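You operate a simulated robot arm through the tools that you are given. There is no shell and no other tool.

You are at the controls of a simulated robot arm. One attempt, no reset.

JOB
Put things in order on the top of the dark bench. At the end: the grey hex key from the top of the dark bench stands where the blue block stood; the silver lamp from the top of the dark bench is on the brown carton (marked "BRAKE BLOCKS"); the blue block from the top of the dark bench stands where the silver lamp stood; the black oil bottle (marked "WET") from the top of the dark bench stands where the grey hex key stood; whatever was shut is shut again. Leave all else as you found it, and nothing knocked over.

Only the result counts: the job must be done as asked and must still hold three seconds after the hand-in. Knocking over, shifting, dropping, spilling or breaking anything else fails it.

ROBOT AND FRAMES
A 6-joint arm with a two-finger parallel gripper, fixed in place. Base frame: the origin is at the foot of the arm, x ahead of it, y to its left, z up; the work surface is at about z = 0. Units: m, rad, N and s.
With the tool pointing down near the work surface it reaches from about 0.14 to 0.58 m from the base axis. Its first joint turns from -1.152 to 1.152 rad. Payload 2.1 kg.
The TCP is the grasp point between the finger pads, 0.03 m short of the fingertips. In the tool frame z runs along the fingers and y along their closing line. The gripper opens to 0.094 m. The fingers are 0.028 m wide and 0.01 m thick; the gripper's body (0.05 by 0.096 m) begins 0.055 m behind the TCP.
Orientation is told as [roll, pitch, yaw] about the base's x, y, z axes, in that order, counted from this pose: with the fingers straight down and closing along the base's y, the tool's x points along the base's -x, its y along +y and its z along -z.

CONTROLS
- The arm moves only by the tool servo_tool. Its argument "series" is a list of rows, each a list of 7 numbers: the closure, from 0 (fully open) to 1 (shut), then the shift along the tool's x, y, z in units of 50 mm (1.0 is 50 mm), then the turn, a rotation vector about the tool's x, y, z in units of 6 degrees (1.0 is 6 degrees). In form: [[gripper, dx, dy, dz, rx, ry, rz], ...]. A call has 1 to 20 rows; each row shifts and turns the commanded pose from where the row before left it, along the tool's axes as they then stand. A call with a number of a shift or a turn outside -1 to 1 is refused whole. Each row takes 0.2 s and may step no farther than 0.05 m and 0.15 rad from the row before; otherwise, or with a gripper value out of range, the whole call is refused. Where a pose cannot be reached the arm comes as near as it can. A force on the tool above 40 N (or 10 N above the force at the start of the call, whichever is more), or a blocked arm, ends the call early, and 0.2 s more pass. Each finger travels about 0.072 m/s and halts on what it meets, pressing with about 29 N; the grip force reading is that of the motor and also rises with nothing between the fingers. The clock runs only during rows and for 0.2 s after the last one: add rows that do not move to give the fingers time. The reply holds the time, the measured pose of the TCP, the force on the tool along the base axes, the opening and the grip force, in the units named above and with some noise, with the torque about the TCP (base axes, N m) and any sound that the robot's microphone picked up.
- Cameras (640 x 400 px; columns grow to the right, rows downward): "scene" is fixed at [0.0545, -0.3754, 0.4775]; the picture's right is [0.77, -0.64, 0.00], its down [-0.41, -0.50, -0.76] and it looks along [0.48, 0.59, -0.65] (base axes); focal length 312 px, centre (320, 200). "wrist" rides on the gripper at [0.076, 0.014, -0.102] in the tool frame; the picture's right is [-0.18, 0.98, 0.00], its down [-0.75, -0.14, -0.64] and it looks along [-0.63, -0.12, 0.77] (tool axes); focal length 243 px, centre (320, 200). There is no depth. A picture from a camera that has moved, and an enlarged one, comes with that camera's place and axes in the base frame and with its lens.
- get_image(camera): a new picture of that camera. No time passes.
- zoom(camera, box): a new picture of the part [left, top, right, bottom] of that camera's present view, enlarged. No time passes.
- job_done(): hands the job in; it is judged then, once.

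Places have to be worked out from the pictures, the camera data and where the tool is seen. Open the gripper and draw the arm clear of the work before you hand the job in, unless the task says otherwise.

The tools are called by a JSON object that holds its "op" and its "data". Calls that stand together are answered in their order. servo_tool: Moves the arm, as the interface text tells. Its arguments: {"type":"object","properties":{"series":{"type":"array","items":{"type":"array","items":{"type":"number"}}}},"required":["series"]} The other tools are called the same way: get_image (camera) takes a picture; zoom (camera, box) takes an enlarged picture of a part of a camera's view; job_done () hands the job in.

At the start:

```text
time_s: 0.0
tool_pos: [0.3041, -0.0023, 0.246]
tcp_rot: [-0.001, 0.001, 0.002]
wrist_force: [0.3, 0.1, 0.1]
torque: [-0.03, -0.01, -0.01]
width: 0.0943
grasp_force: 0.1
```

scene: 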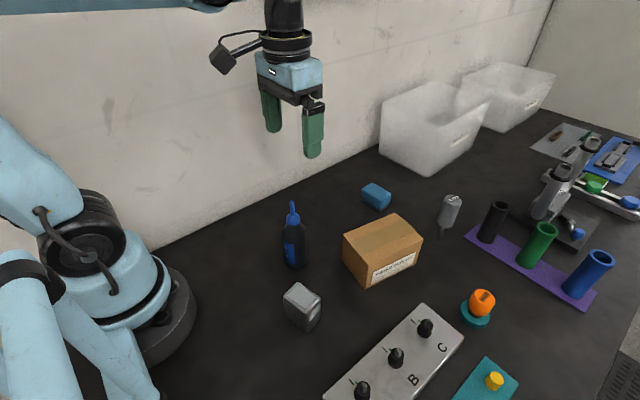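
wrist: 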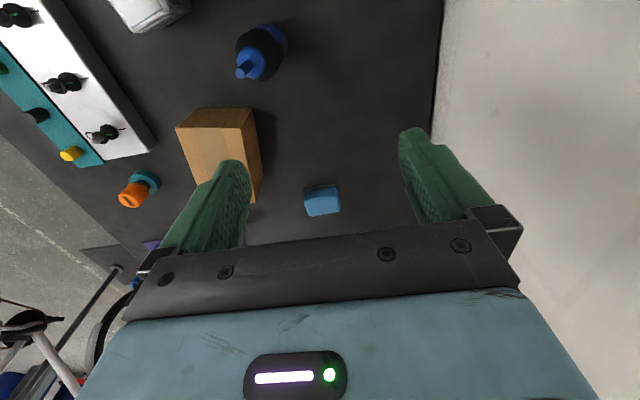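

I'll look closely at the objects in the scene before moving anything.

{"op": "zoom", "data": {"camera": "scene", "box": [260, 160, 420, 260]}}

{"op": "zoom", "data": {"camera": "scene", "box": [260, 240, 420, 340]}}

{"op": "zoom", "data": {"camera": "scene", "box": [400, 170, 560, 270]}}

{"op": "zoom", "data": {"camera": "scene", "box": [480, 110, 640, 210]}}

{"op": "zoom", "data": {"camera": "scene", "box": [320, 280, 512, 400]}}

{"op": "zoom", "data": {"camera": "wrist", "box": [0, 0, 320, 200]}}

```text
4.00 times, centred on (340, 210) of scene
camera zoom: at [0.0545, -0.3754, 0.4775], right [0.77, -0.64, 0.0], down [-0.41, -0.5, -0.76], along [0.48, 0.59, -0.65], focal length 1247 px, centre (240, 160)
```

zoom: 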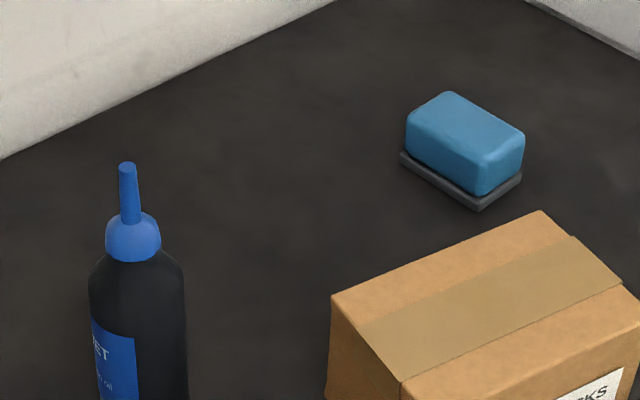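

```text
4.00 times, centred on (340, 290) of scene
camera zoom: at [0.0545, -0.3754, 0.4775], right [0.77, -0.64, 0.0], down [-0.41, -0.5, -0.76], along [0.48, 0.59, -0.65], focal length 1247 px, centre (240, -160)
```

zoom: 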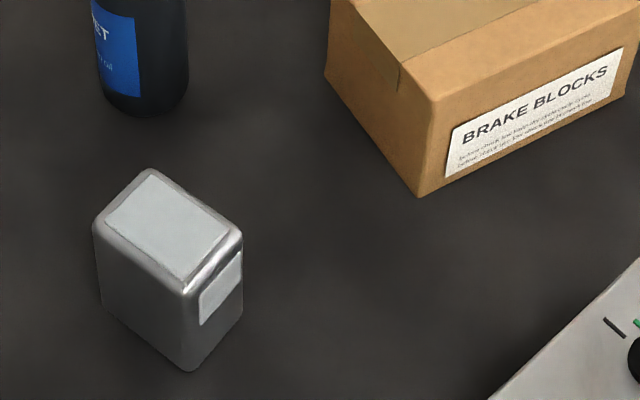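

```text
4.00 times, centred on (480, 220) of scene
camera zoom: at [0.0545, -0.3754, 0.4775], right [0.77, -0.64, 0.0], down [-0.41, -0.5, -0.76], along [0.48, 0.59, -0.65], focal length 1247 px, centre (-320, 120)
```

zoom: 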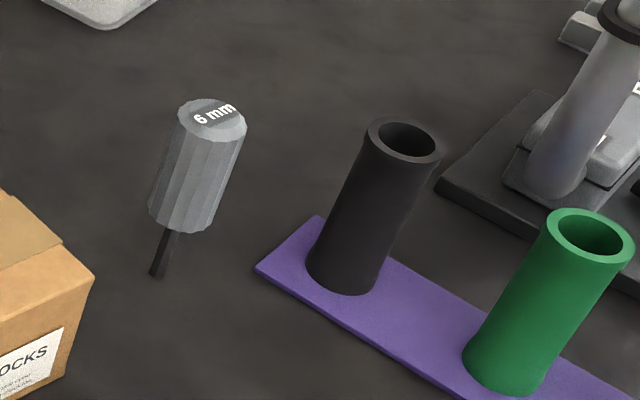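

```text
4.00 times, centred on (560, 160) of scene
camera zoom: at [0.0545, -0.3754, 0.4775], right [0.77, -0.64, 0.0], down [-0.41, -0.5, -0.76], along [0.48, 0.59, -0.65], focal length 1247 px, centre (-640, 360)
```

zoom: 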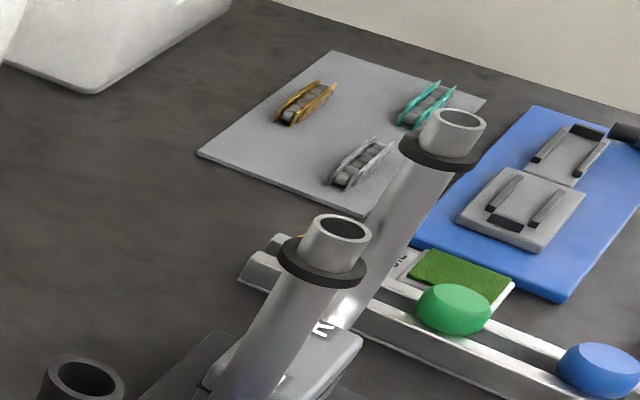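

```text
3.33 times, centred on (416, 340) of scene
camera zoom: at [0.0545, -0.3754, 0.4775], right [0.77, -0.64, 0.0], down [-0.41, -0.5, -0.76], along [0.48, 0.59, -0.65], focal length 1039 px, centre (0, -267)
```

zoom: 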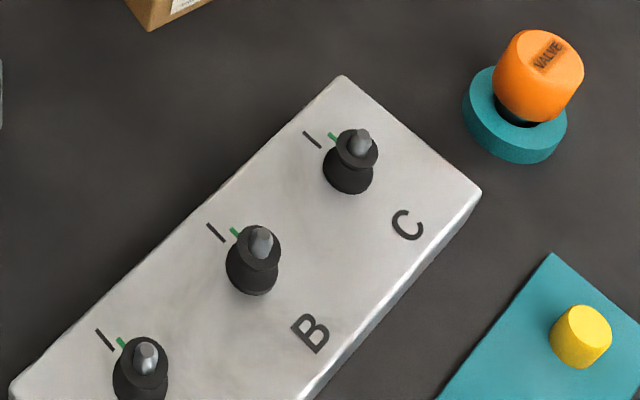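

```text
2.00 times, centred on (160, 100) of wrist
camera zoom: at [0.2284, 0.0119, 0.348], right [0.18, 0.98, 0.0], down [0.75, -0.14, 0.64], along [0.63, -0.12, -0.77], focal length 485 px, centre (640, 400)
```

zoom: 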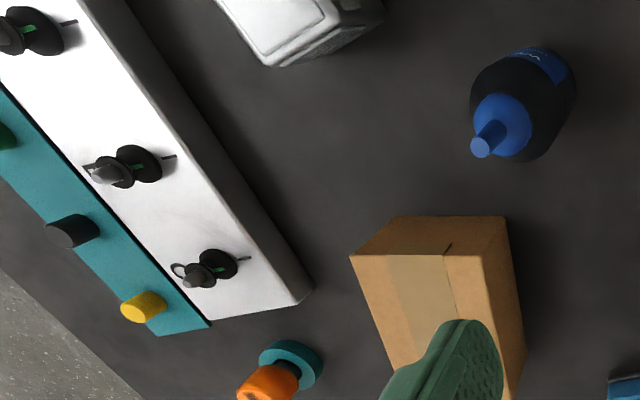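

The grey "6 mm" key seems to stand on a thin shaft, so I'll enlarge it, the block's base, and the lamp to see how each one stands.

{"op": "zoom", "data": {"camera": "scene", "box": [425, 185, 473, 245]}}

{"op": "zoom", "data": {"camera": "scene", "box": [352, 176, 400, 220]}}

{"op": "zoom", "data": {"camera": "scene", "box": [270, 270, 340, 340]}}

{"op": "zoom", "data": {"camera": "scene", "box": [270, 190, 330, 280]}}

{"op": "zoom", "data": {"camera": "scene", "box": [335, 200, 435, 295]}}

{"op": "zoom", "data": {"camera": "scene", "box": [440, 180, 640, 320]}}

```text
6.67 times, centred on (449, 215) of scene
camera zoom: at [0.0545, -0.3754, 0.4775], right [0.77, -0.64, 0.0], down [-0.41, -0.5, -0.76], along [0.48, 0.59, -0.65], focal length 2078 px, centre (-540, 100)
```

zoom: 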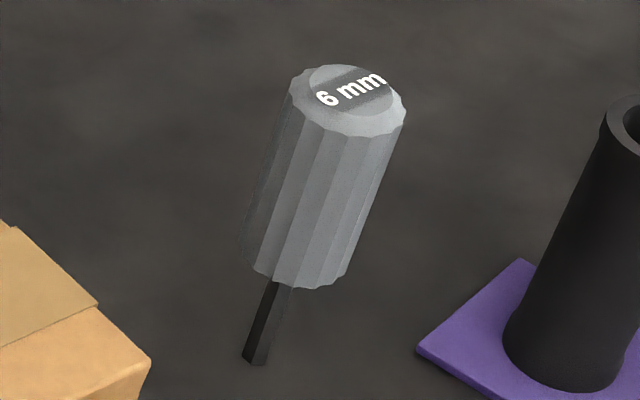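

```text
9.09 times, centred on (376, 198) of scene
camera zoom: at [0.0545, -0.3754, 0.4775], right [0.77, -0.64, 0.0], down [-0.41, -0.5, -0.76], along [0.48, 0.59, -0.65], focal length 2834 px, centre (-189, 218)
```

zoom: 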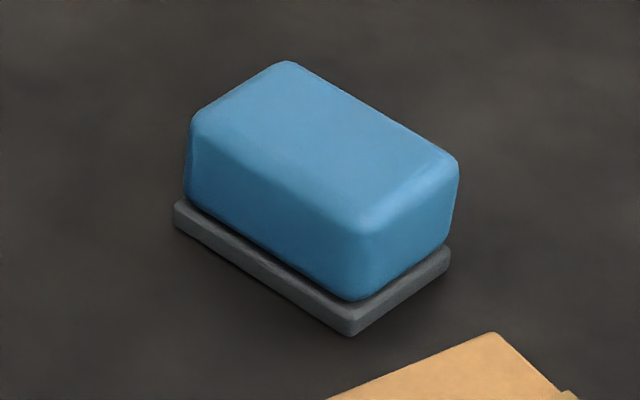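

```text
5.71 times, centred on (305, 305) of scene
camera zoom: at [0.0545, -0.3754, 0.4775], right [0.77, -0.64, 0.0], down [-0.41, -0.5, -0.76], along [0.48, 0.59, -0.65], focal length 1781 px, centre (406, -400)
```

zoom: 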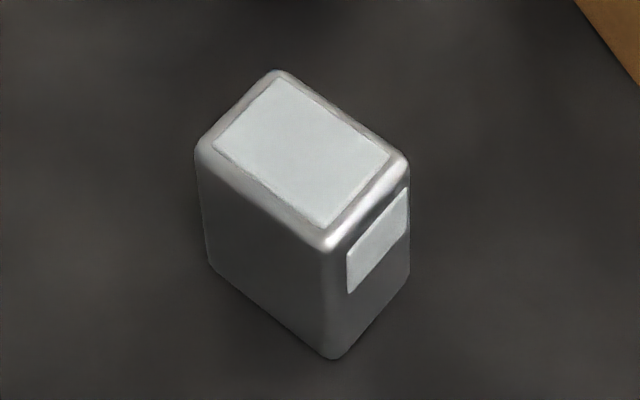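

```text
4.44 times, centred on (300, 235) of scene
camera zoom: at [0.0545, -0.3754, 0.4775], right [0.77, -0.64, 0.0], down [-0.41, -0.5, -0.76], along [0.48, 0.59, -0.65], focal length 1385 px, centre (409, 44)
```

zoom: 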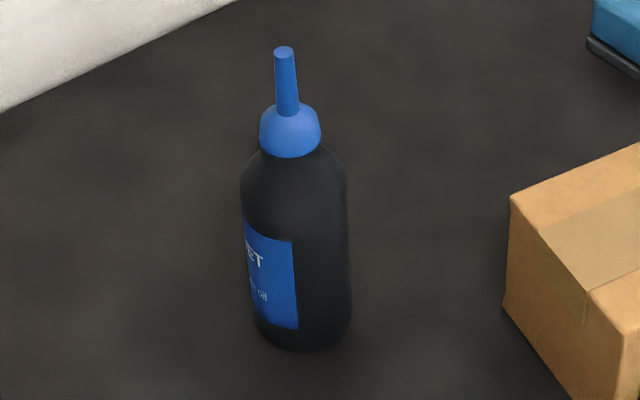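

```text
4.21 times, centred on (385, 248) of scene
camera zoom: at [0.0545, -0.3754, 0.4775], right [0.77, -0.64, 0.0], down [-0.41, -0.5, -0.76], along [0.48, 0.59, -0.65], focal length 1312 px, centre (46, 0)
```

zoom: 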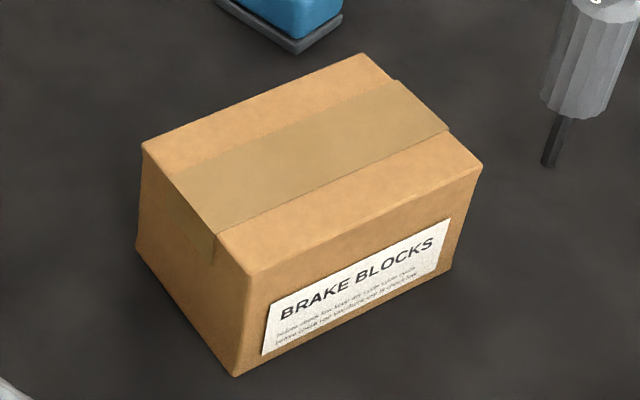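

```text
2.86 times, centred on (540, 250) of scene
camera zoom: at [0.0545, -0.3754, 0.4775], right [0.77, -0.64, 0.0], down [-0.41, -0.5, -0.76], along [0.48, 0.59, -0.65], focal length 891 px, centre (-309, 57)
```

zoom: 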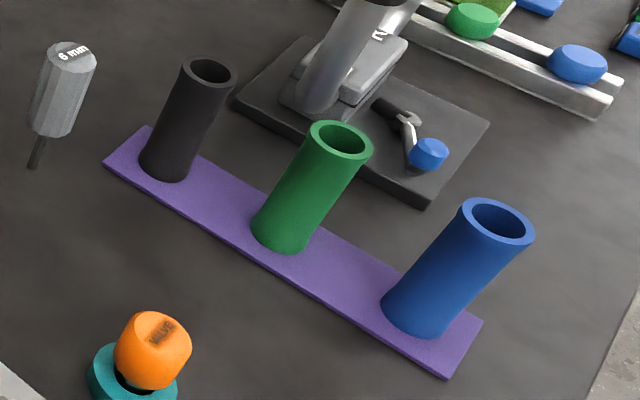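

The lamp, block, bottle, key and carton are all identified. I estimate the lamp at about (0.20, -0.155), the carton centre at about (0.384, -0.158) with its top near 0.068, the block at about (0.505, -0.035), the key at about (0.52, -0.197) and the bottle at about (0.265, -0.053). I'll move high over the lamp first to refine these with the wrist camera.

{"op": "servo_tool", "data": {"series": [[0, 0.342, -0.507, 0, 0, 0, 0], [0, 0.342, -0.507, 0, 0, 0, 0], [0, 0.342, -0.507, 0, 0, 0, 0], [0, 0.342, -0.507, 0, 0, 0, 0], [0, 0.342, -0.507, 0, 0, 0, 0], [0, 0.342, -0.507, 0, 0, 0, 0], [0, 0, 0, 0, 0, 0, 0], [0, 0, 0, 0, 0, 0, 0]]}}

```text
time_s: 1.8
tool_pos: [0.2008, -0.1563, 0.2461]
tcp_rot: [0.0, -0.001, 0.002]
wrist_force: [0.6, -0.2, 0.7]
torque: [-0.02, 0.0, 0.03]
width: 0.094
grasp_force: 0.1
```

The arm is where I commanded it, at (0.201, -0.156, 0.246). I'll take pictures to check the alignment.

{"op": "get_image", "data": {"camera": "wrist"}}

{"op": "get_image", "data": {"camera": "scene"}}

```text
taken
camera wrist: at [0.1257, -0.1423, 0.3478], right [0.18, 0.98, 0.0], down [0.75, -0.14, 0.64], along [0.63, -0.12, -0.77], focal length 243 px, centre (320, 200)
```

wrist: 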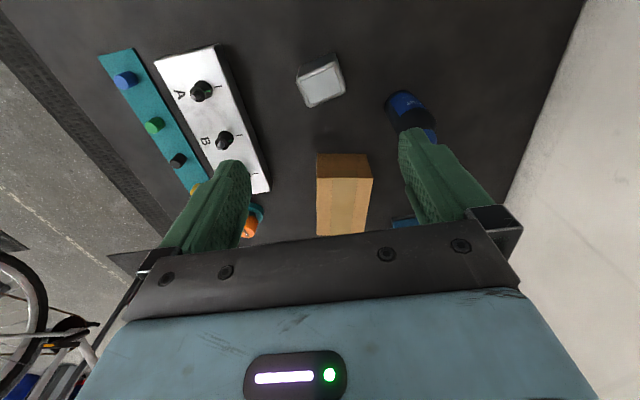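

```text
taken
```

scene: 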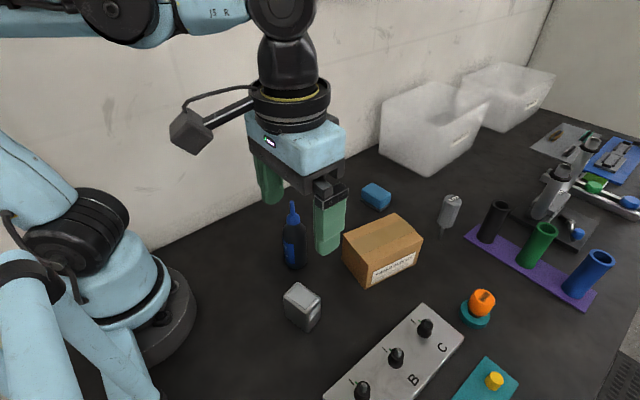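

The wrist view shows the lamp and carton clearly, so I'll zoom in to measure their corners.

{"op": "zoom", "data": {"camera": "wrist", "box": [280, 40, 360, 120]}}

{"op": "zoom", "data": {"camera": "wrist", "box": [290, 140, 390, 240]}}

{"op": "zoom", "data": {"camera": "wrist", "box": [370, 80, 450, 150]}}

```text
5.00 times, centred on (320, 80) of wrist
camera zoom: at [0.1257, -0.1423, 0.3478], right [0.18, 0.98, 0.0], down [0.75, -0.14, 0.64], along [0.63, -0.12, -0.77], focal length 1213 px, centre (320, 800)
```

zoom: 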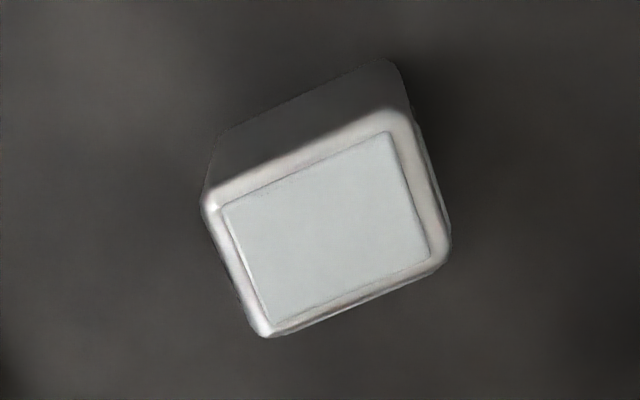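

```text
4.00 times, centred on (340, 190) of wrist
camera zoom: at [0.1257, -0.1423, 0.3478], right [0.18, 0.98, 0.0], down [0.75, -0.14, 0.64], along [0.63, -0.12, -0.77], focal length 970 px, centre (240, 240)
```

zoom: 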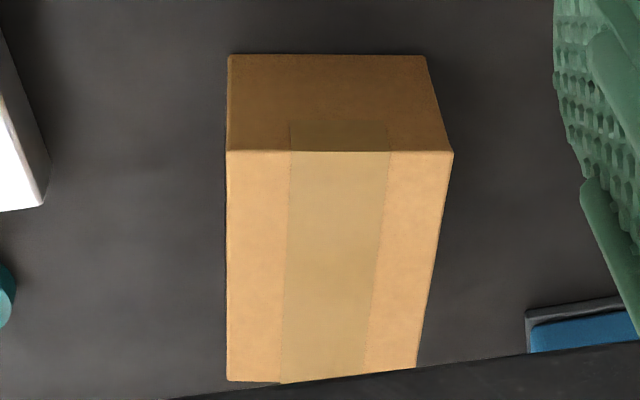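

```text
5.71 times, centred on (410, 115) of wrist
camera zoom: at [0.1257, -0.1423, 0.3478], right [0.18, 0.98, 0.0], down [0.75, -0.14, 0.64], along [0.63, -0.12, -0.77], focal length 1386 px, centre (-194, 686)
```

zoom: 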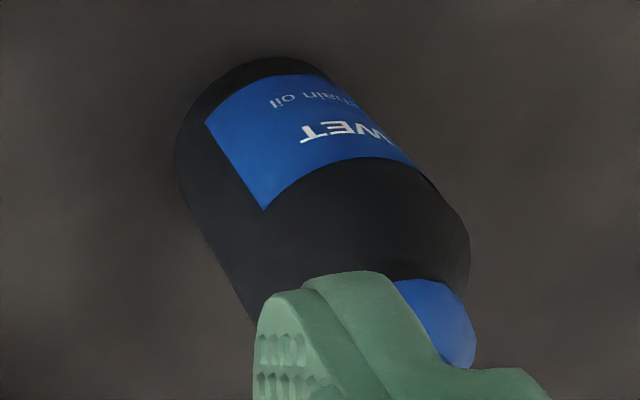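

From the wrist view the lamp centre works out at (0.203, -0.155), with yaw about +13° and top near z 0.055. The carton top centre is about (0.382, -0.154) at z about 0.068. I'll turn the gripper +13° and come down to z of about 0.10 to check.

{"op": "servo_tool", "data": {"series": [[0, -0.044, 0.032, 0, 0, 0, 0], [0, 0, 0, 0, 0, 0, -0.722], [0, 0, 0, 0, 0, 0, -0.722], [0, 0, 0, 0, 0, 0, -0.722], [0, 0, 0, 0.73, 0, 0, 0], [0, 0, 0, 0.73, 0, 0, 0], [0, 0, 0, 0.73, 0, 0, 0], [0, 0, 0, 0.73, 0, 0, 0], [0, 0, 0, 0, 0, 0, 0], [0, 0, 0, 0, 0, 0, 0]]}}

{"op": "get_image", "data": {"camera": "wrist"}}

{"op": "get_image", "data": {"camera": "scene"}}

```text
time_s: 4.0
tool_pos: [0.2036, -0.1539, 0.1]
tcp_rot: [0.001, 0.0, 0.226]
wrist_force: [0.1, 0.2, -0.2]
torque: [0.04, 0.0, -0.01]
width: 0.0939
grasp_force: 0.0
```

```text
taken
camera wrist: at [0.1263, -0.1566, 0.2024], right [-0.04, 1.0, 0.0], down [0.77, 0.03, 0.64], along [0.64, 0.03, -0.77], focal length 243 px, centre (320, 200)
```

wrist: 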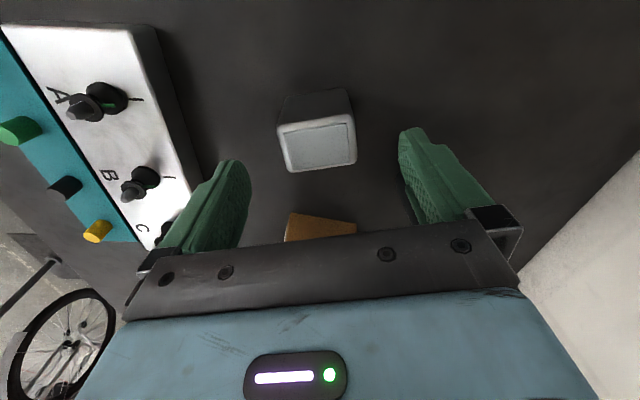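

```text
taken
```

scene: 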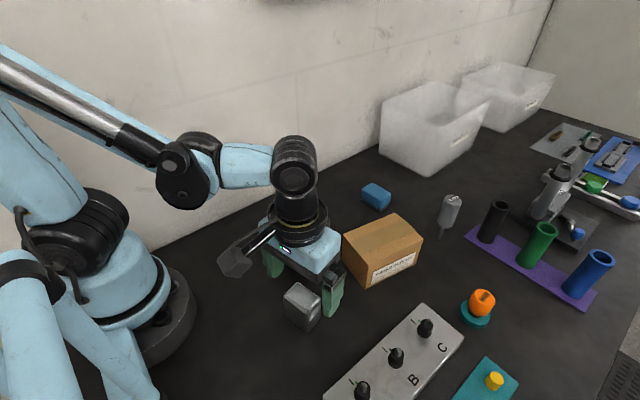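

The lamp is centred between the fingers to about 1 mm. I'll come down to z of about 0.036 and close.

{"op": "servo_tool", "data": {"series": [[0, 0, 0, 0.427, 0, 0, 0], [0, 0, 0, 0.427, 0, 0, 0], [0, 0, 0, 0.427, 0, 0, 0], [0, 0, 0, 0, 0, 0, 0], [1, 0, 0, 0, 0, 0, 0], [1, 0, 0, 0, 0, 0, 0], [1, 0, 0, 0, 0, 0, 0], [1, 0, 0, 0, 0, 0, 0], [1, 0, 0, 0, 0, 0, 0]]}}

```text
time_s: 6.0
tool_pos: [0.2024, -0.1537, 0.0357]
tcp_rot: [0.0, 0.0, 0.229]
wrist_force: [0.7, 0.2, 0.7]
torque: [-0.03, 0.02, 0.0]
width: 0.0536
grasp_force: 29.2
```

The lamp is gripped at 54 mm width. I'll lift it 0.12 m straight up and then carry it over the carton centre.

{"op": "servo_tool", "data": {"series": [[1, 0, 0, -0.3, 0, 0, 0], [1, 0, 0, -0.6, 0, 0, 0], [1, 0, 0, -0.6, 0, 0, 0], [1, 0, 0, -0.6, 0, 0, 0], [1, 0, 0, -0.3, 0, 0, 0], [1, -0.583, -0.135, 0, 0, 0, 0], [1, -0.583, -0.135, 0, 0, 0, 0], [1, -0.583, -0.135, 0, 0, 0, 0], [1, -0.583, -0.135, 0, 0, 0, 0], [1, -0.583, -0.135, 0, 0, 0, 0], [1, -0.583, -0.135, 0, 0, 0, 0], [1, 0, 0, 0, 0, 0, 0], [1, 0, 0, 0, 0, 0, 0]]}}

{"op": "get_image", "data": {"camera": "scene"}}

{"op": "get_image", "data": {"camera": "wrist"}}

```text
time_s: 8.8
tool_pos: [0.3845, -0.1558, 0.1552]
tcp_rot: [-0.001, -0.001, 0.226]
wrist_force: [0.0, -0.4, -1.7]
torque: [-0.02, 0.01, -0.04]
width: 0.0537
grasp_force: 28.8
```

```text
taken
```

scene: 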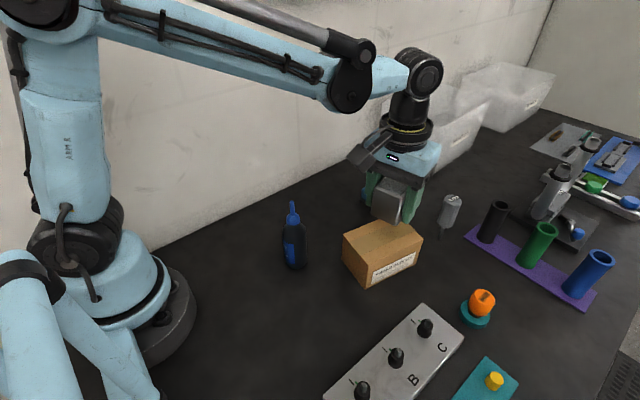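

```text
taken
camera wrist: at [0.3072, -0.1578, 0.2572], right [-0.04, 1.0, 0.0], down [0.77, 0.03, 0.64], along [0.64, 0.03, -0.77], focal length 243 px, centre (320, 200)
```

wrist: 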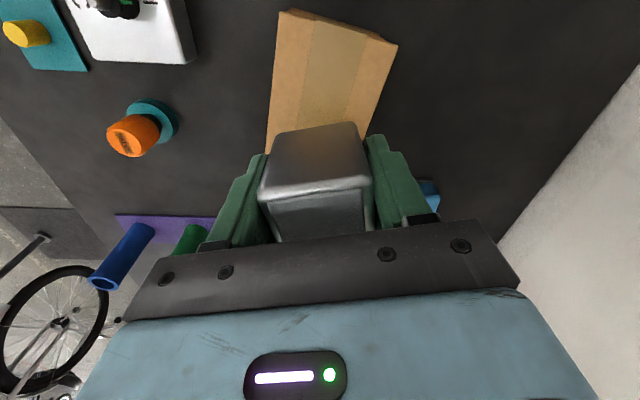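

The lamp is held level above the carton at (0.3845, -0.156). I'll correct by about 2 mm and come down to just above contact.

{"op": "servo_tool", "data": {"series": [[1, 0.04, 0.046, 0.2, 0, 0, 0], [1, 0, 0, 0.3, 0, 0, 0], [1, 0, 0, 0.3, 0, 0, 0], [1, 0, 0, 0.15, 0, 0, 0], [1, 0, 0, 0, 0, 0, 0], [1, 0, 0, 0, 0, 0, 0]]}}

{"op": "zoom", "data": {"camera": "scene", "box": [330, 160, 460, 290]}}

```text
time_s: 10.2
tool_pos: [0.3813, -0.1521, 0.1081]
tcp_rot: [0.0, 0.001, 0.225]
wrist_force: [-1.1, 0.1, -0.7]
torque: [-0.05, 0.01, -0.02]
width: 0.0538
grasp_force: 29.2
```

```text
3.08 times, centred on (395, 225) of scene
camera zoom: at [0.0545, -0.3754, 0.4775], right [0.77, -0.64, 0.0], down [-0.41, -0.5, -0.76], along [0.48, 0.59, -0.65], focal length 959 px, centre (89, 123)
```

zoom: 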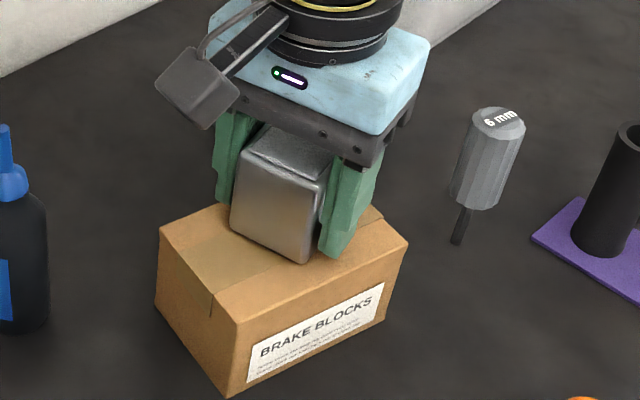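

The lamp is only a few millimetres above the carton top. I'll creep down in small steps and read the force.

{"op": "servo_tool", "data": {"series": [[1, 0, 0, 0.02, 0, 0, 0], [1, 0, 0, 0.02, 0, 0, 0], [1, 0, 0, 0, 0, 0, 0]]}}

{"op": "servo_tool", "data": {"series": [[1, 0, 0, 0.02, 0, 0, 0], [1, 0, 0, 0, 0, 0, 0]]}}

{"op": "servo_tool", "data": {"series": [[1, 0, 0, 0.02, 0, 0, 0], [1, 0, 0, 0, 0, 0, 0]]}}

```text
time_s: 11.0
tool_pos: [0.3811, -0.1535, 0.1061]
tcp_rot: [-0.002, 0.0, 0.227]
wrist_force: [-1.3, -0.3, -1.0]
torque: [0.01, -0.01, -0.02]
width: 0.0536
grasp_force: 29.1
```

```text
time_s: 11.6
tool_pos: [0.3805, -0.1535, 0.1064]
tcp_rot: [0.0, -0.001, 0.228]
wrist_force: [-1.7, -1.7, 22.7]
torque: [-0.01, 0.09, -0.04]
width: 0.0539
grasp_force: 29.1
```

```text
time_s: 12.2
tool_pos: [0.3805, -0.1508, 0.1038]
tcp_rot: [-0.003, -0.001, 0.228]
wrist_force: [1.3, -5.1, 22.5]
torque: [-0.04, -0.01, 0.02]
width: 0.0539
grasp_force: 29.1
```

Contact shows at about 22 N. I'll back off 1 mm to relieve the pressure and read again before releasing.

{"op": "servo_tool", "data": {"series": [[1, 0, 0, -0.016, 0, 0, 0], [1, 0, 0, 0, 0, 0, 0]]}}

```text
time_s: 12.8
tool_pos: [0.3804, -0.1522, 0.1035]
tcp_rot: [0.0, 0.0, 0.229]
wrist_force: [1.9, -1.6, 5.9]
torque: [-0.09, -0.14, -0.05]
width: 0.0536
grasp_force: 29.0
```

The force has dropped to about 6 N, so the lamp is resting on the carton. I'll open the fingers slowly and then rise straight up.

{"op": "servo_tool", "data": {"series": [[0.35, 0, 0, 0, 0, 0, 0], [0.2, 0, 0, 0, 0, 0, 0], [0.05, 0, 0, 0, 0, 0, 0], [0, 0, 0, 0, 0, 0, 0], [0, 0, 0, 0, 0, 0, 0]]}}

{"op": "zoom", "data": {"camera": "scene", "box": [330, 160, 460, 290]}}

```text
time_s: 14.0
tool_pos: [0.3814, -0.1528, 0.1038]
tcp_rot: [0.001, 0.0, 0.227]
wrist_force: [0.5, 0.2, 0.7]
torque: [0.01, -0.01, 0.01]
width: 0.0941
grasp_force: 0.1
```

```text
3.08 times, centred on (395, 225) of scene
camera zoom: at [0.0545, -0.3754, 0.4775], right [0.77, -0.64, 0.0], down [-0.41, -0.5, -0.76], along [0.48, 0.59, -0.65], focal length 959 px, centre (89, 123)
```

zoom: 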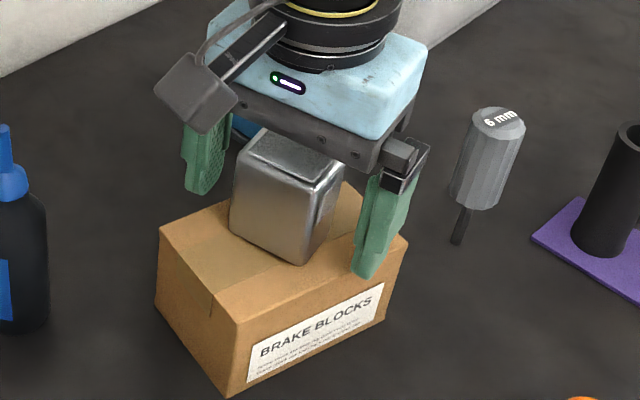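

The lamp stands on the carton. I'll rise straight up, set yaw back to zero and move to a spot from which the wrist camera can see the block and the key.

{"op": "servo_tool", "data": {"series": [[0, 0, 0, -0.4, 0, 0, 0], [0, 0, 0, -0.7, 0, 0, 0], [0, 0, 0, -0.7, 0, 0, 0], [0, 0, 0, -0.7, 0, 0, 0], [0, 0, 0, 0, 0, 0, 0.722], [0, 0, 0, 0, 0, 0, 0.722], [0, 0, 0, 0, 0, 0, 0.722], [0, 0, 0.5, 0, 0, 0, 0], [0, 0, 0.5, 0, 0, 0, 0], [0, 0, 0.5, 0, 0, 0, 0], [0, 0, 0.5, 0, 0, 0, 0], [0, 0, 0, 0, 0, 0, 0]]}}

{"op": "get_image", "data": {"camera": "wrist"}}

{"op": "get_image", "data": {"camera": "scene"}}

```text
time_s: 16.6
tool_pos: [0.3788, -0.0524, 0.2308]
tcp_rot: [0.0, 0.001, 0.0]
wrist_force: [-0.4, 0.0, -0.9]
torque: [0.0, 0.0, -0.01]
width: 0.094
grasp_force: 0.1
```

```text
taken
camera wrist: at [0.3035, -0.0377, 0.3336], right [0.18, 0.98, 0.0], down [0.75, -0.14, 0.64], along [0.63, -0.12, -0.77], focal length 243 px, centre (320, 200)
```

wrist: 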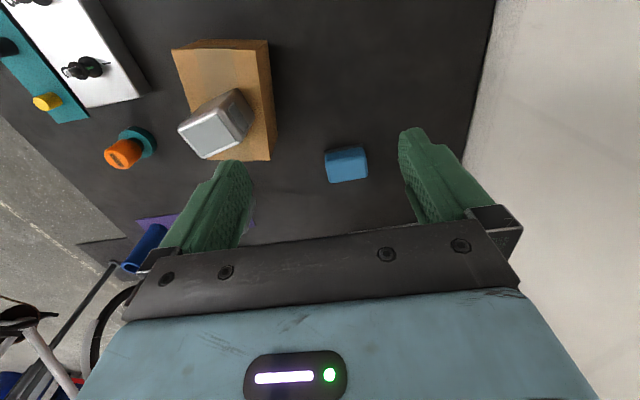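

```text
taken
```

scene: 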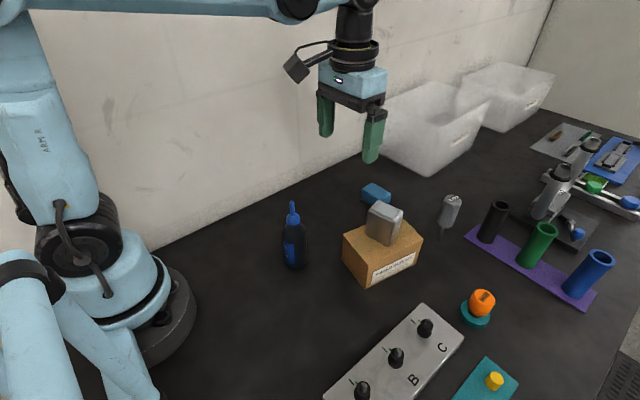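

{"op": "zoom", "data": {"camera": "wrist", "box": [310, 130, 390, 190]}}

{"op": "zoom", "data": {"camera": "wrist", "box": [120, 130, 280, 230]}}

```text
6.67 times, centred on (350, 160) of wrist
camera zoom: at [0.3035, -0.0377, 0.3336], right [0.18, 0.98, 0.0], down [0.75, -0.14, 0.64], along [0.63, -0.12, -0.77], focal length 1618 px, centre (120, 467)
```

zoom: 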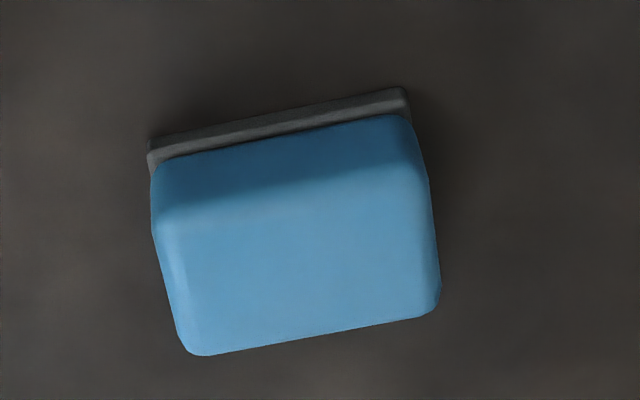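

```text
4.00 times, centred on (200, 180) of wrist
camera zoom: at [0.3035, -0.0377, 0.3336], right [0.18, 0.98, 0.0], down [0.75, -0.14, 0.64], along [0.63, -0.12, -0.77], focal length 970 px, centre (800, 280)
```

zoom: 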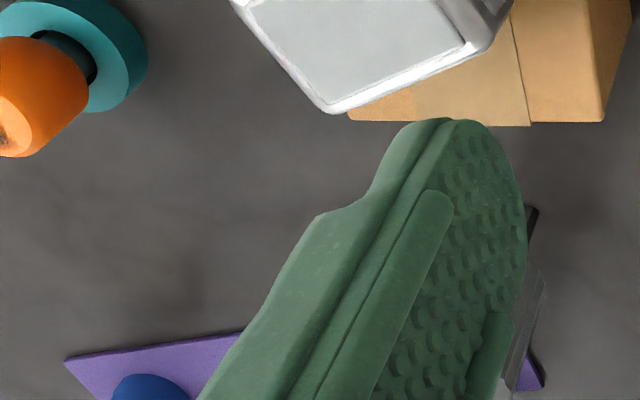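

The wrist and scene pictures agree: block centre at about (0.502, -0.035), yaw about +2°, top near 0.034, with a thin dark base. I'll move above it and come down to z = 0.10 to check.

{"op": "servo_tool", "data": {"series": [[0, -0.493, 0.07, 0, 0, 0, -0.1], [0, -0.493, 0.07, 0, 0, 0, -0.1], [0, -0.493, 0.07, 0, 0, 0, -0.13], [0, -0.493, 0.07, 0, 0, 0, 0], [0, -0.493, 0.07, 0, 0, 0, 0], [0, 0, 0, 0.65, 0, 0, 0], [0, 0, 0, 0.65, 0, 0, 0], [0, 0, 0, 0.65, 0, 0, 0], [0, 0, 0, 0.65, 0, 0, 0], [0, 0, 0, 0, 0, 0, 0], [0, 0, 0, 0, 0, 0, 0]]}}

{"op": "get_image", "data": {"camera": "wrist"}}

{"op": "get_image", "data": {"camera": "scene"}}

```text
time_s: 19.0
tool_pos: [0.5035, -0.0321, 0.0996]
tcp_rot: [0.0, 0.001, 0.035]
wrist_force: [0.5, -0.6, -0.1]
torque: [-0.02, 0.03, 0.0]
width: 0.0937
grasp_force: 0.1
```

```text
taken
camera wrist: at [0.428, -0.0202, 0.2016], right [0.15, 0.99, 0.0], down [0.76, -0.11, 0.64], along [0.64, -0.1, -0.77], focal length 243 px, centre (320, 200)
```

wrist: 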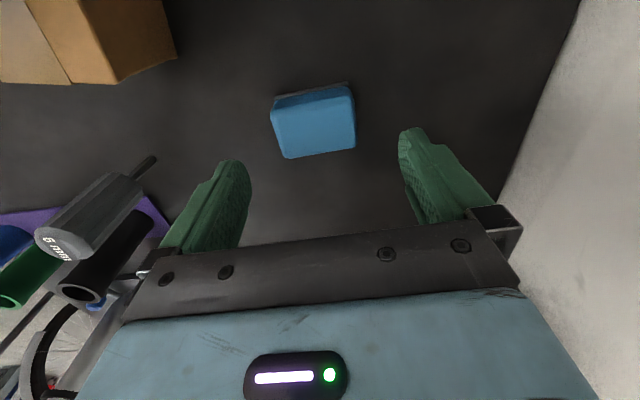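

```text
taken
```

scene: 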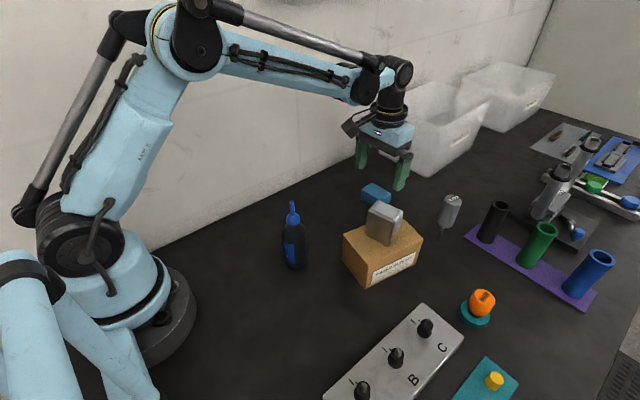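

I'll zoom in to check how the block sits between the fingers, and to look at the key and its foot, which are now visible.

{"op": "zoom", "data": {"camera": "wrist", "box": [260, 70, 370, 170]}}

{"op": "zoom", "data": {"camera": "wrist", "box": [20, 140, 180, 310]}}

```text
4.00 times, centred on (315, 120) of wrist
camera zoom: at [0.428, -0.0202, 0.2016], right [0.15, 0.99, 0.0], down [0.76, -0.11, 0.64], along [0.64, -0.1, -0.77], focal length 970 px, centre (340, 520)
```

zoom: 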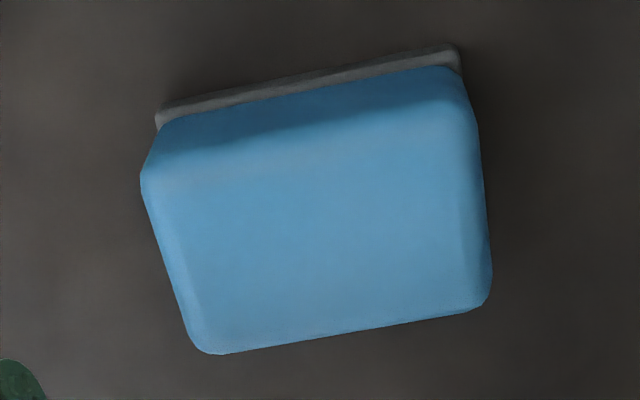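

```text
2.35 times, centred on (100, 225) of wrist
camera zoom: at [0.428, -0.0202, 0.2016], right [0.15, 0.99, 0.0], down [0.76, -0.11, 0.64], along [0.64, -0.1, -0.77], focal length 571 px, centre (838, 141)
```

zoom: 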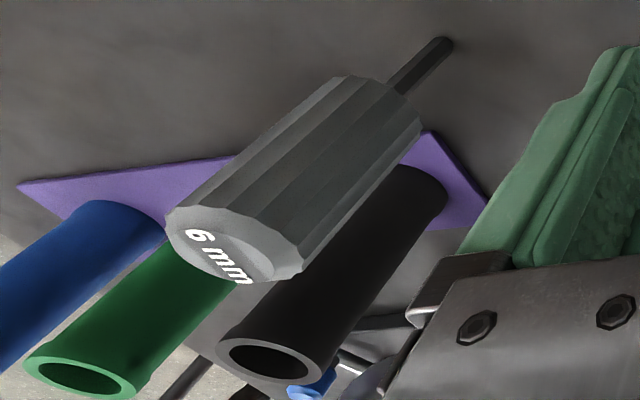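

The block is centred to within 2–3 mm: true centre about (0.501, -0.035), yaw about 3°. I'll correct for that and come down to z = 0.042 so the fingers hold only the blue part, then close.

{"op": "servo_tool", "data": {"series": [[0, 0.04, -0.05, 0, 0, 0, -0.2], [0, 0, 0, 0.384, 0, 0, 0], [0, 0, 0, 0.384, 0, 0, 0], [0, 0, 0, 0.384, 0, 0, 0], [0, 0, 0, 0, 0, 0, 0], [1, 0, 0, 0, 0, 0, 0], [1, 0, 0, 0, 0, 0, 0], [1, 0, 0, 0, 0, 0, 0], [1, 0, 0, 0, 0, 0, 0]]}}

```text
time_s: 21.0
tool_pos: [0.5013, -0.0347, 0.0422]
tcp_rot: [0.001, 0.001, 0.056]
wrist_force: [-0.3, 1.0, 33.5]
torque: [-0.04, 0.09, -0.04]
width: 0.0589
grasp_force: 28.8
```

The force reads 33 N upward, which I didn't expect. I'll look before going on.

{"op": "zoom", "data": {"camera": "scene", "box": [330, 130, 430, 220]}}

{"op": "get_image", "data": {"camera": "wrist"}}

{"op": "servo_tool", "data": {"series": [[1, 0, 0, 0, 0, 0, 0]]}}

```text
4.44 times, centred on (380, 175) of scene
camera zoom: at [0.0544, -0.3754, 0.4776], right [0.77, -0.64, 0.0], down [-0.41, -0.5, -0.76], along [0.49, 0.59, -0.65], focal length 1385 px, centre (53, 311)
```

zoom: 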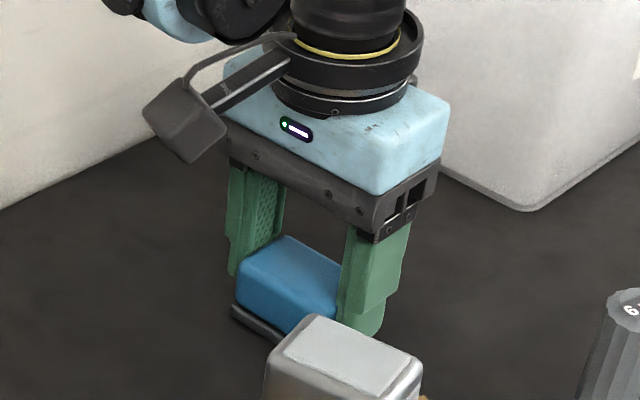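

```text
taken
camera wrist: at [0.4254, -0.0246, 0.1447], right [0.13, 0.99, 0.0], down [0.76, -0.1, 0.64], along [0.64, -0.08, -0.77], focal length 243 px, centre (320, 200)
```

wrist: 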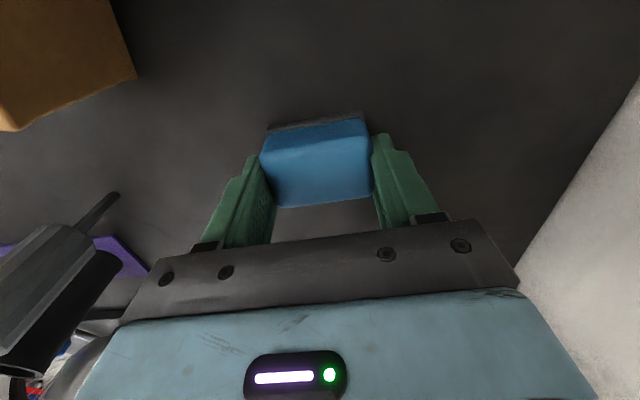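

```text
time_s: 21.4
tool_pos: [0.5031, -0.0363, 0.0424]
tcp_rot: [0.0, 0.0, 0.055]
wrist_force: [-0.6, 1.3, 41.9]
torque: [-0.01, 0.11, -0.03]
width: 0.0591
grasp_force: 28.9
```

The upward force is steady at about 42 N, as if the tips are pressing on something below. I'll ease up 1.5 mm and see how it changes.

{"op": "servo_tool", "data": {"series": [[1, 0, 0, -0.03, 0, 0, 0], [1, 0, 0, 0, 0, 0, 0]]}}

```text
time_s: 22.0
tool_pos: [0.5008, -0.034, 0.0422]
tcp_rot: [-0.001, -0.001, 0.056]
wrist_force: [1.7, 0.8, 4.6]
torque: [-0.01, -0.08, -0.01]
width: 0.059
grasp_force: 29.2
```

The force fell to about 5 N, so it was only a slight downward press. I'll lift a few millimetres slowly to check that the block comes freely.

{"op": "servo_tool", "data": {"series": [[1, 0, 0, -0.04, 0, 0, 0], [1, 0, 0, -0.06, 0, 0, 0], [1, 0, 0, -0.1, 0, 0, 0], [1, 0, 0, 0, 0, 0, 0]]}}

{"op": "zoom", "data": {"camera": "scene", "box": [330, 130, 430, 220]}}

{"op": "get_image", "data": {"camera": "wrist"}}

```text
time_s: 23.0
tool_pos: [0.5008, -0.0327, 0.054]
tcp_rot: [0.0, 0.0, 0.056]
wrist_force: [-0.5, -0.2, -0.7]
torque: [0.01, 0.0, 0.01]
width: 0.0592
grasp_force: 28.1
```

```text
4.44 times, centred on (380, 175) of scene
camera zoom: at [0.0546, -0.3754, 0.4775], right [0.77, -0.64, 0.0], down [-0.41, -0.5, -0.76], along [0.48, 0.59, -0.65], focal length 1385 px, centre (53, 311)
```

zoom: 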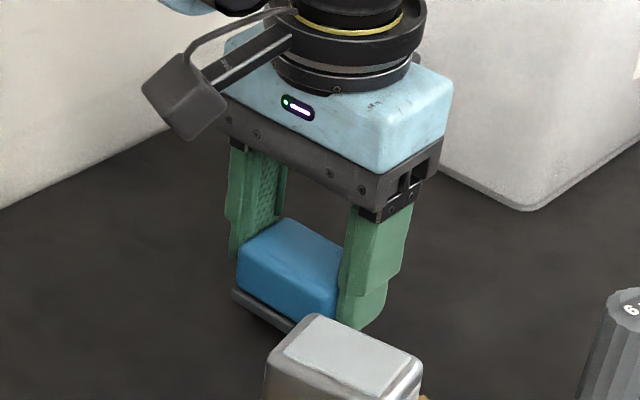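

```text
taken
camera wrist: at [0.4247, -0.0243, 0.1563], right [0.13, 0.99, 0.0], down [0.76, -0.1, 0.64], along [0.64, -0.08, -0.77], focal length 243 px, centre (320, 200)
```

wrist: 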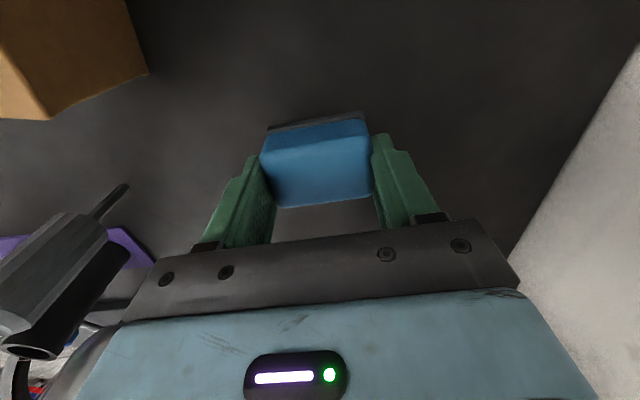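

The base comes up with the block, so it is one piece, and it is held level. I'll raise it to 0.20, carry it to the lamp's old spot (0.203, -0.155) and turn to +13°.

{"op": "servo_tool", "data": {"series": [[1, 0, 0, -0.584, 0, 0, 0], [1, 0, 0, -0.584, 0, 0, 0], [1, 0, 0, -0.584, 0, 0, 0], [1, 0, 0, -0.584, 0, 0, 0], [1, 0, 0, -0.584, 0, 0, 0], [1, 0.609, -0.206, 0, 0, 0, 0], [1, 0.609, -0.206, 0, 0, 0, 0], [1, 0.609, -0.206, 0, 0, 0, 0], [1, 0.609, -0.206, 0, 0, 0, 0], [1, 0.609, -0.206, 0, 0, 0, 0], [1, 0.609, -0.206, 0, 0, 0, 0], [1, 0.609, -0.206, 0, 0, 0, 0], [1, 0.609, -0.206, 0, 0, 0, 0], [1, 0.609, -0.206, 0, 0, 0, 0], [1, 0.609, -0.206, 0, 0, 0, 0], [1, 0, 0, 0, 0, 0, -0.815], [1, 0, 0, 0, 0, 0, -0.815], [1, 0, 0, 0, 0, 0, 0]]}}

{"op": "get_image", "data": {"camera": "scene"}}

{"op": "get_image", "data": {"camera": "wrist"}}

```text
time_s: 26.8
tool_pos: [0.2029, -0.1542, 0.2005]
tcp_rot: [-0.001, 0.001, 0.229]
wrist_force: [0.0, 0.4, -1.2]
torque: [0.01, -0.02, 0.0]
width: 0.0586
grasp_force: 29.3
```

```text
taken
```

scene: 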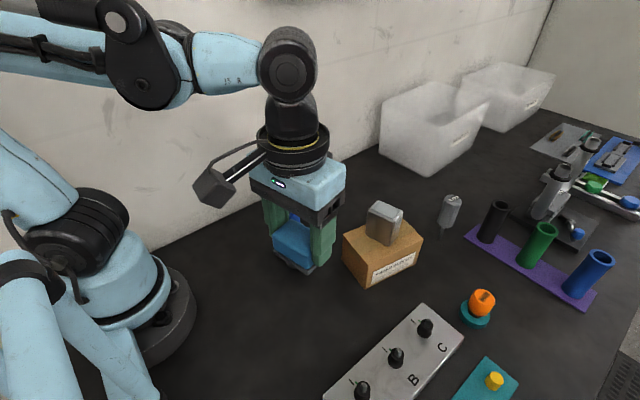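

```text
taken
camera wrist: at [0.1262, -0.1577, 0.302], right [-0.04, 1.0, 0.0], down [0.77, 0.03, 0.64], along [0.64, 0.03, -0.77], focal length 243 px, centre (320, 200)
```

wrist: 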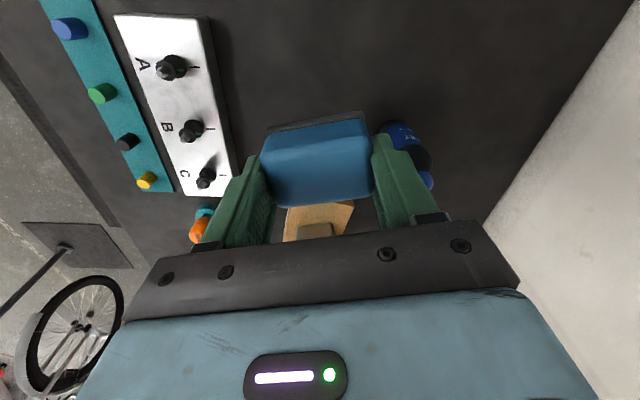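

The block's old spot is now empty and the block is over the lamp's place. I'll come down to just above contact.

{"op": "servo_tool", "data": {"series": [[1, 0, 0, 0.55, 0, 0, 0], [1, 0, 0, 0.6, 0, 0, 0], [1, 0, 0, 0.6, 0, 0, 0], [1, 0, 0, 0.6, 0, 0, 0], [1, 0, 0, 0.45, 0, 0, 0], [1, 0, 0, 0.24, 0, 0, 0], [1, 0, 0, 0, 0, 0, 0], [1, 0, 0, 0, 0, 0, 0]]}}

{"op": "servo_tool", "data": {"series": [[1, 0, 0, 0.02, 0, 0, 0], [1, 0, 0, 0, 0, 0, 0]]}}

{"op": "servo_tool", "data": {"series": [[1, 0, 0, 0.02, 0, 0, 0], [1, 0, 0, 0, 0, 0, 0]]}}

```text
time_s: 28.6
tool_pos: [0.2031, -0.1547, 0.0477]
tcp_rot: [0.0, 0.001, 0.227]
wrist_force: [0.3, 0.1, 0.5]
torque: [0.0, 0.03, 0.0]
width: 0.0587
grasp_force: 28.6
```

```text
time_s: 29.2
tool_pos: [0.2025, -0.1552, 0.0467]
tcp_rot: [-0.001, 0.001, 0.225]
wrist_force: [0.5, 0.2, -0.8]
torque: [-0.01, -0.02, -0.02]
width: 0.0589
grasp_force: 28.7
```

```text
time_s: 29.8
tool_pos: [0.2038, -0.1545, 0.0445]
tcp_rot: [-0.001, 0.0, 0.227]
wrist_force: [0.0, -0.3, -0.5]
torque: [0.02, 0.0, 0.0]
width: 0.0592
grasp_force: 28.8
```

No contact yet at about 0.045, so I'll keep creeping down.

{"op": "servo_tool", "data": {"series": [[1, 0, 0, 0.015, 0, 0, 0], [1, 0, 0, 0, 0, 0, 0]]}}

{"op": "servo_tool", "data": {"series": [[1, 0, 0, 0.015, 0, 0, 0], [1, 0, 0, 0, 0, 0, 0]]}}

```text
time_s: 30.4
tool_pos: [0.2038, -0.1554, 0.045]
tcp_rot: [-0.002, -0.001, 0.227]
wrist_force: [0.1, 0.0, -0.4]
torque: [0.0, 0.03, -0.01]
width: 0.0593
grasp_force: 28.9
```

```text
time_s: 31.0
tool_pos: [0.2024, -0.1544, 0.0445]
tcp_rot: [0.0, 0.001, 0.227]
wrist_force: [0.2, -0.7, -1.5]
torque: [0.03, -0.03, -0.01]
width: 0.0591
grasp_force: 28.7
```

{"op": "servo_tool", "data": {"series": [[1, 0, 0, 0.015, 0, 0, 0], [1, 0, 0, 0, 0, 0, 0]]}}

{"op": "servo_tool", "data": {"series": [[1, 0, 0, 0.015, 0, 0, 0], [1, 0, 0, 0, 0, 0, 0]]}}

```text
time_s: 31.6
tool_pos: [0.2031, -0.1544, 0.0437]
tcp_rot: [-0.002, -0.001, 0.228]
wrist_force: [0.1, -0.3, -0.7]
torque: [0.0, 0.02, 0.01]
width: 0.0587
grasp_force: 29.5
```

```text
time_s: 32.2
tool_pos: [0.2031, -0.1549, 0.044]
tcp_rot: [0.003, 0.0, 0.226]
wrist_force: [1.7, 5.3, 38.3]
torque: [0.06, 0.03, 0.01]
width: 0.059
grasp_force: 29.0
```

Contact is firm now. I'll back off half a millimetre so it doesn't press, then release.

{"op": "servo_tool", "data": {"series": [[1, 0, 0, -0.012, 0, 0, 0], [1, 0, 0, 0, 0, 0, 0]]}}

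```text
time_s: 32.8
tool_pos: [0.2034, -0.1555, 0.0441]
tcp_rot: [-0.001, -0.001, 0.228]
wrist_force: [-0.3, 0.7, 0.8]
torque: [0.01, 0.02, 0.01]
width: 0.0588
grasp_force: 28.9
```

The force is near zero with the block at the surface. I'll open and rise.

{"op": "servo_tool", "data": {"series": [[0.3, 0, 0, 0, 0, 0, 0], [0.15, 0, 0, 0, 0, 0, 0], [0, 0, 0, 0, 0, 0, 0], [0, 0, 0, 0, 0, 0, 0], [0, 0, 0, 0, 0, 0, 0], [0, 0, 0, -0.3, 0, 0, 0], [0, 0, 0, -0.7, 0, 0, 0], [0, 0, 0, -0.9, 0, 0, 0], [0, 0, 0, -0.9, 0, 0, 0], [0, 0, 0, -0.5, 0, 0, 0], [0, 0, 0, 0, 0, 0, 0]]}}

{"op": "get_image", "data": {"camera": "scene"}}

{"op": "get_image", "data": {"camera": "wrist"}}

```text
time_s: 35.2
tool_pos: [0.2019, -0.1548, 0.2075]
tcp_rot: [0.002, 0.0, 0.227]
wrist_force: [0.4, 1.3, -0.7]
torque: [-0.01, -0.03, -0.02]
width: 0.094
grasp_force: 0.1
```

```text
taken
```

scene: 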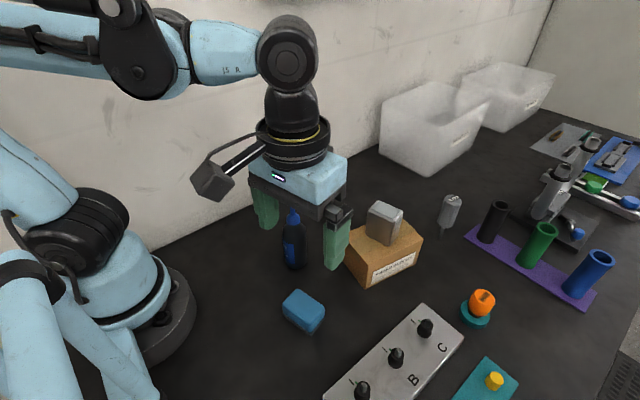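

```text
taken
camera wrist: at [0.126, -0.1589, 0.3103], right [-0.04, 1.0, 0.0], down [0.77, 0.03, 0.64], along [0.64, 0.03, -0.77], focal length 243 px, centre (320, 200)
```

wrist: 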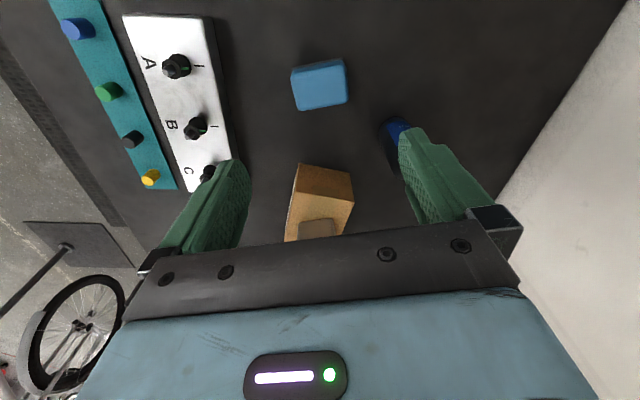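

The block is upright at the lamp's old place. Both cameras put the key at about (0.5205, -0.195) and upright, 0.106 tall, with a handle of 31 mm diameter spanning z 0.04–0.106. I'll move above it at a safe height with yaw 0.

{"op": "servo_tool", "data": {"series": [[0, 0, 0, -0.15, 0, 0, 0.722], [0, 0, 0, 0, 0, 0, 0.722], [0, 0, 0, 0, 0, 0, 0.722], [0, -0.637, -0.08, 0, 0, 0, 0], [0, -0.637, -0.08, 0, 0, 0, 0], [0, -0.637, -0.08, 0, 0, 0, 0], [0, -0.637, -0.08, 0, 0, 0, 0], [0, -0.637, -0.08, 0, 0, 0, 0], [0, -0.637, -0.08, 0, 0, 0, 0], [0, -0.637, -0.08, 0, 0, 0, 0], [0, -0.637, -0.08, 0, 0, 0, 0], [0, -0.637, -0.08, 0, 0, 0, 0], [0, -0.637, -0.08, 0, 0, 0, 0], [0, 0, 0, 0, 0, 0, 0], [0, 0, 0, 0, 0, 0, 0]]}}

{"op": "get_image", "data": {"camera": "wrist"}}

{"op": "get_image", "data": {"camera": "scene"}}

```text
time_s: 38.4
tool_pos: [0.5226, -0.1936, 0.2153]
tcp_rot: [0.001, -0.002, -0.001]
wrist_force: [0.9, 0.1, 0.2]
torque: [0.0, -0.01, 0.01]
width: 0.0938
grasp_force: 0.1
```

```text
taken
camera wrist: at [0.4471, -0.1792, 0.3185], right [0.18, 0.98, 0.0], down [0.75, -0.14, 0.64], along [0.63, -0.12, -0.77], focal length 243 px, centre (320, 200)
```

wrist: 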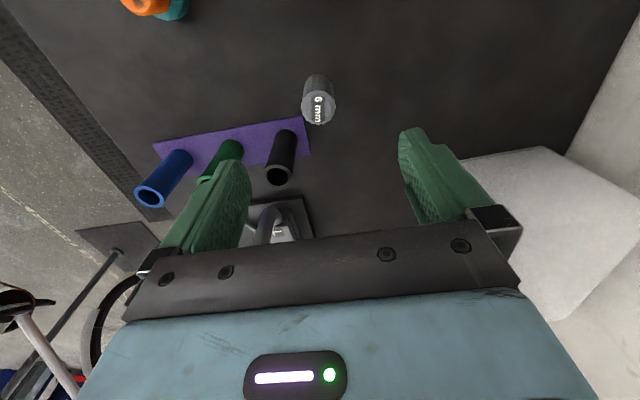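

```text
taken
```

scene: 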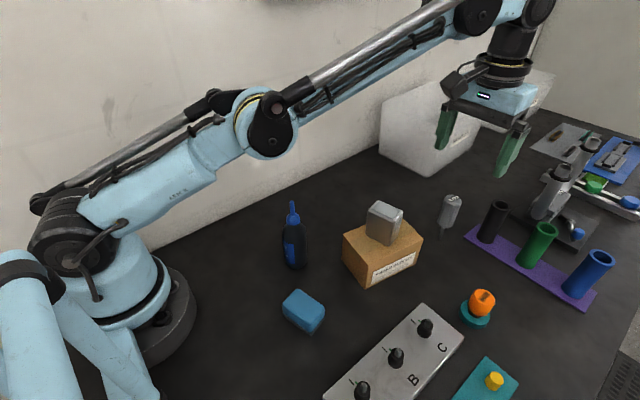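

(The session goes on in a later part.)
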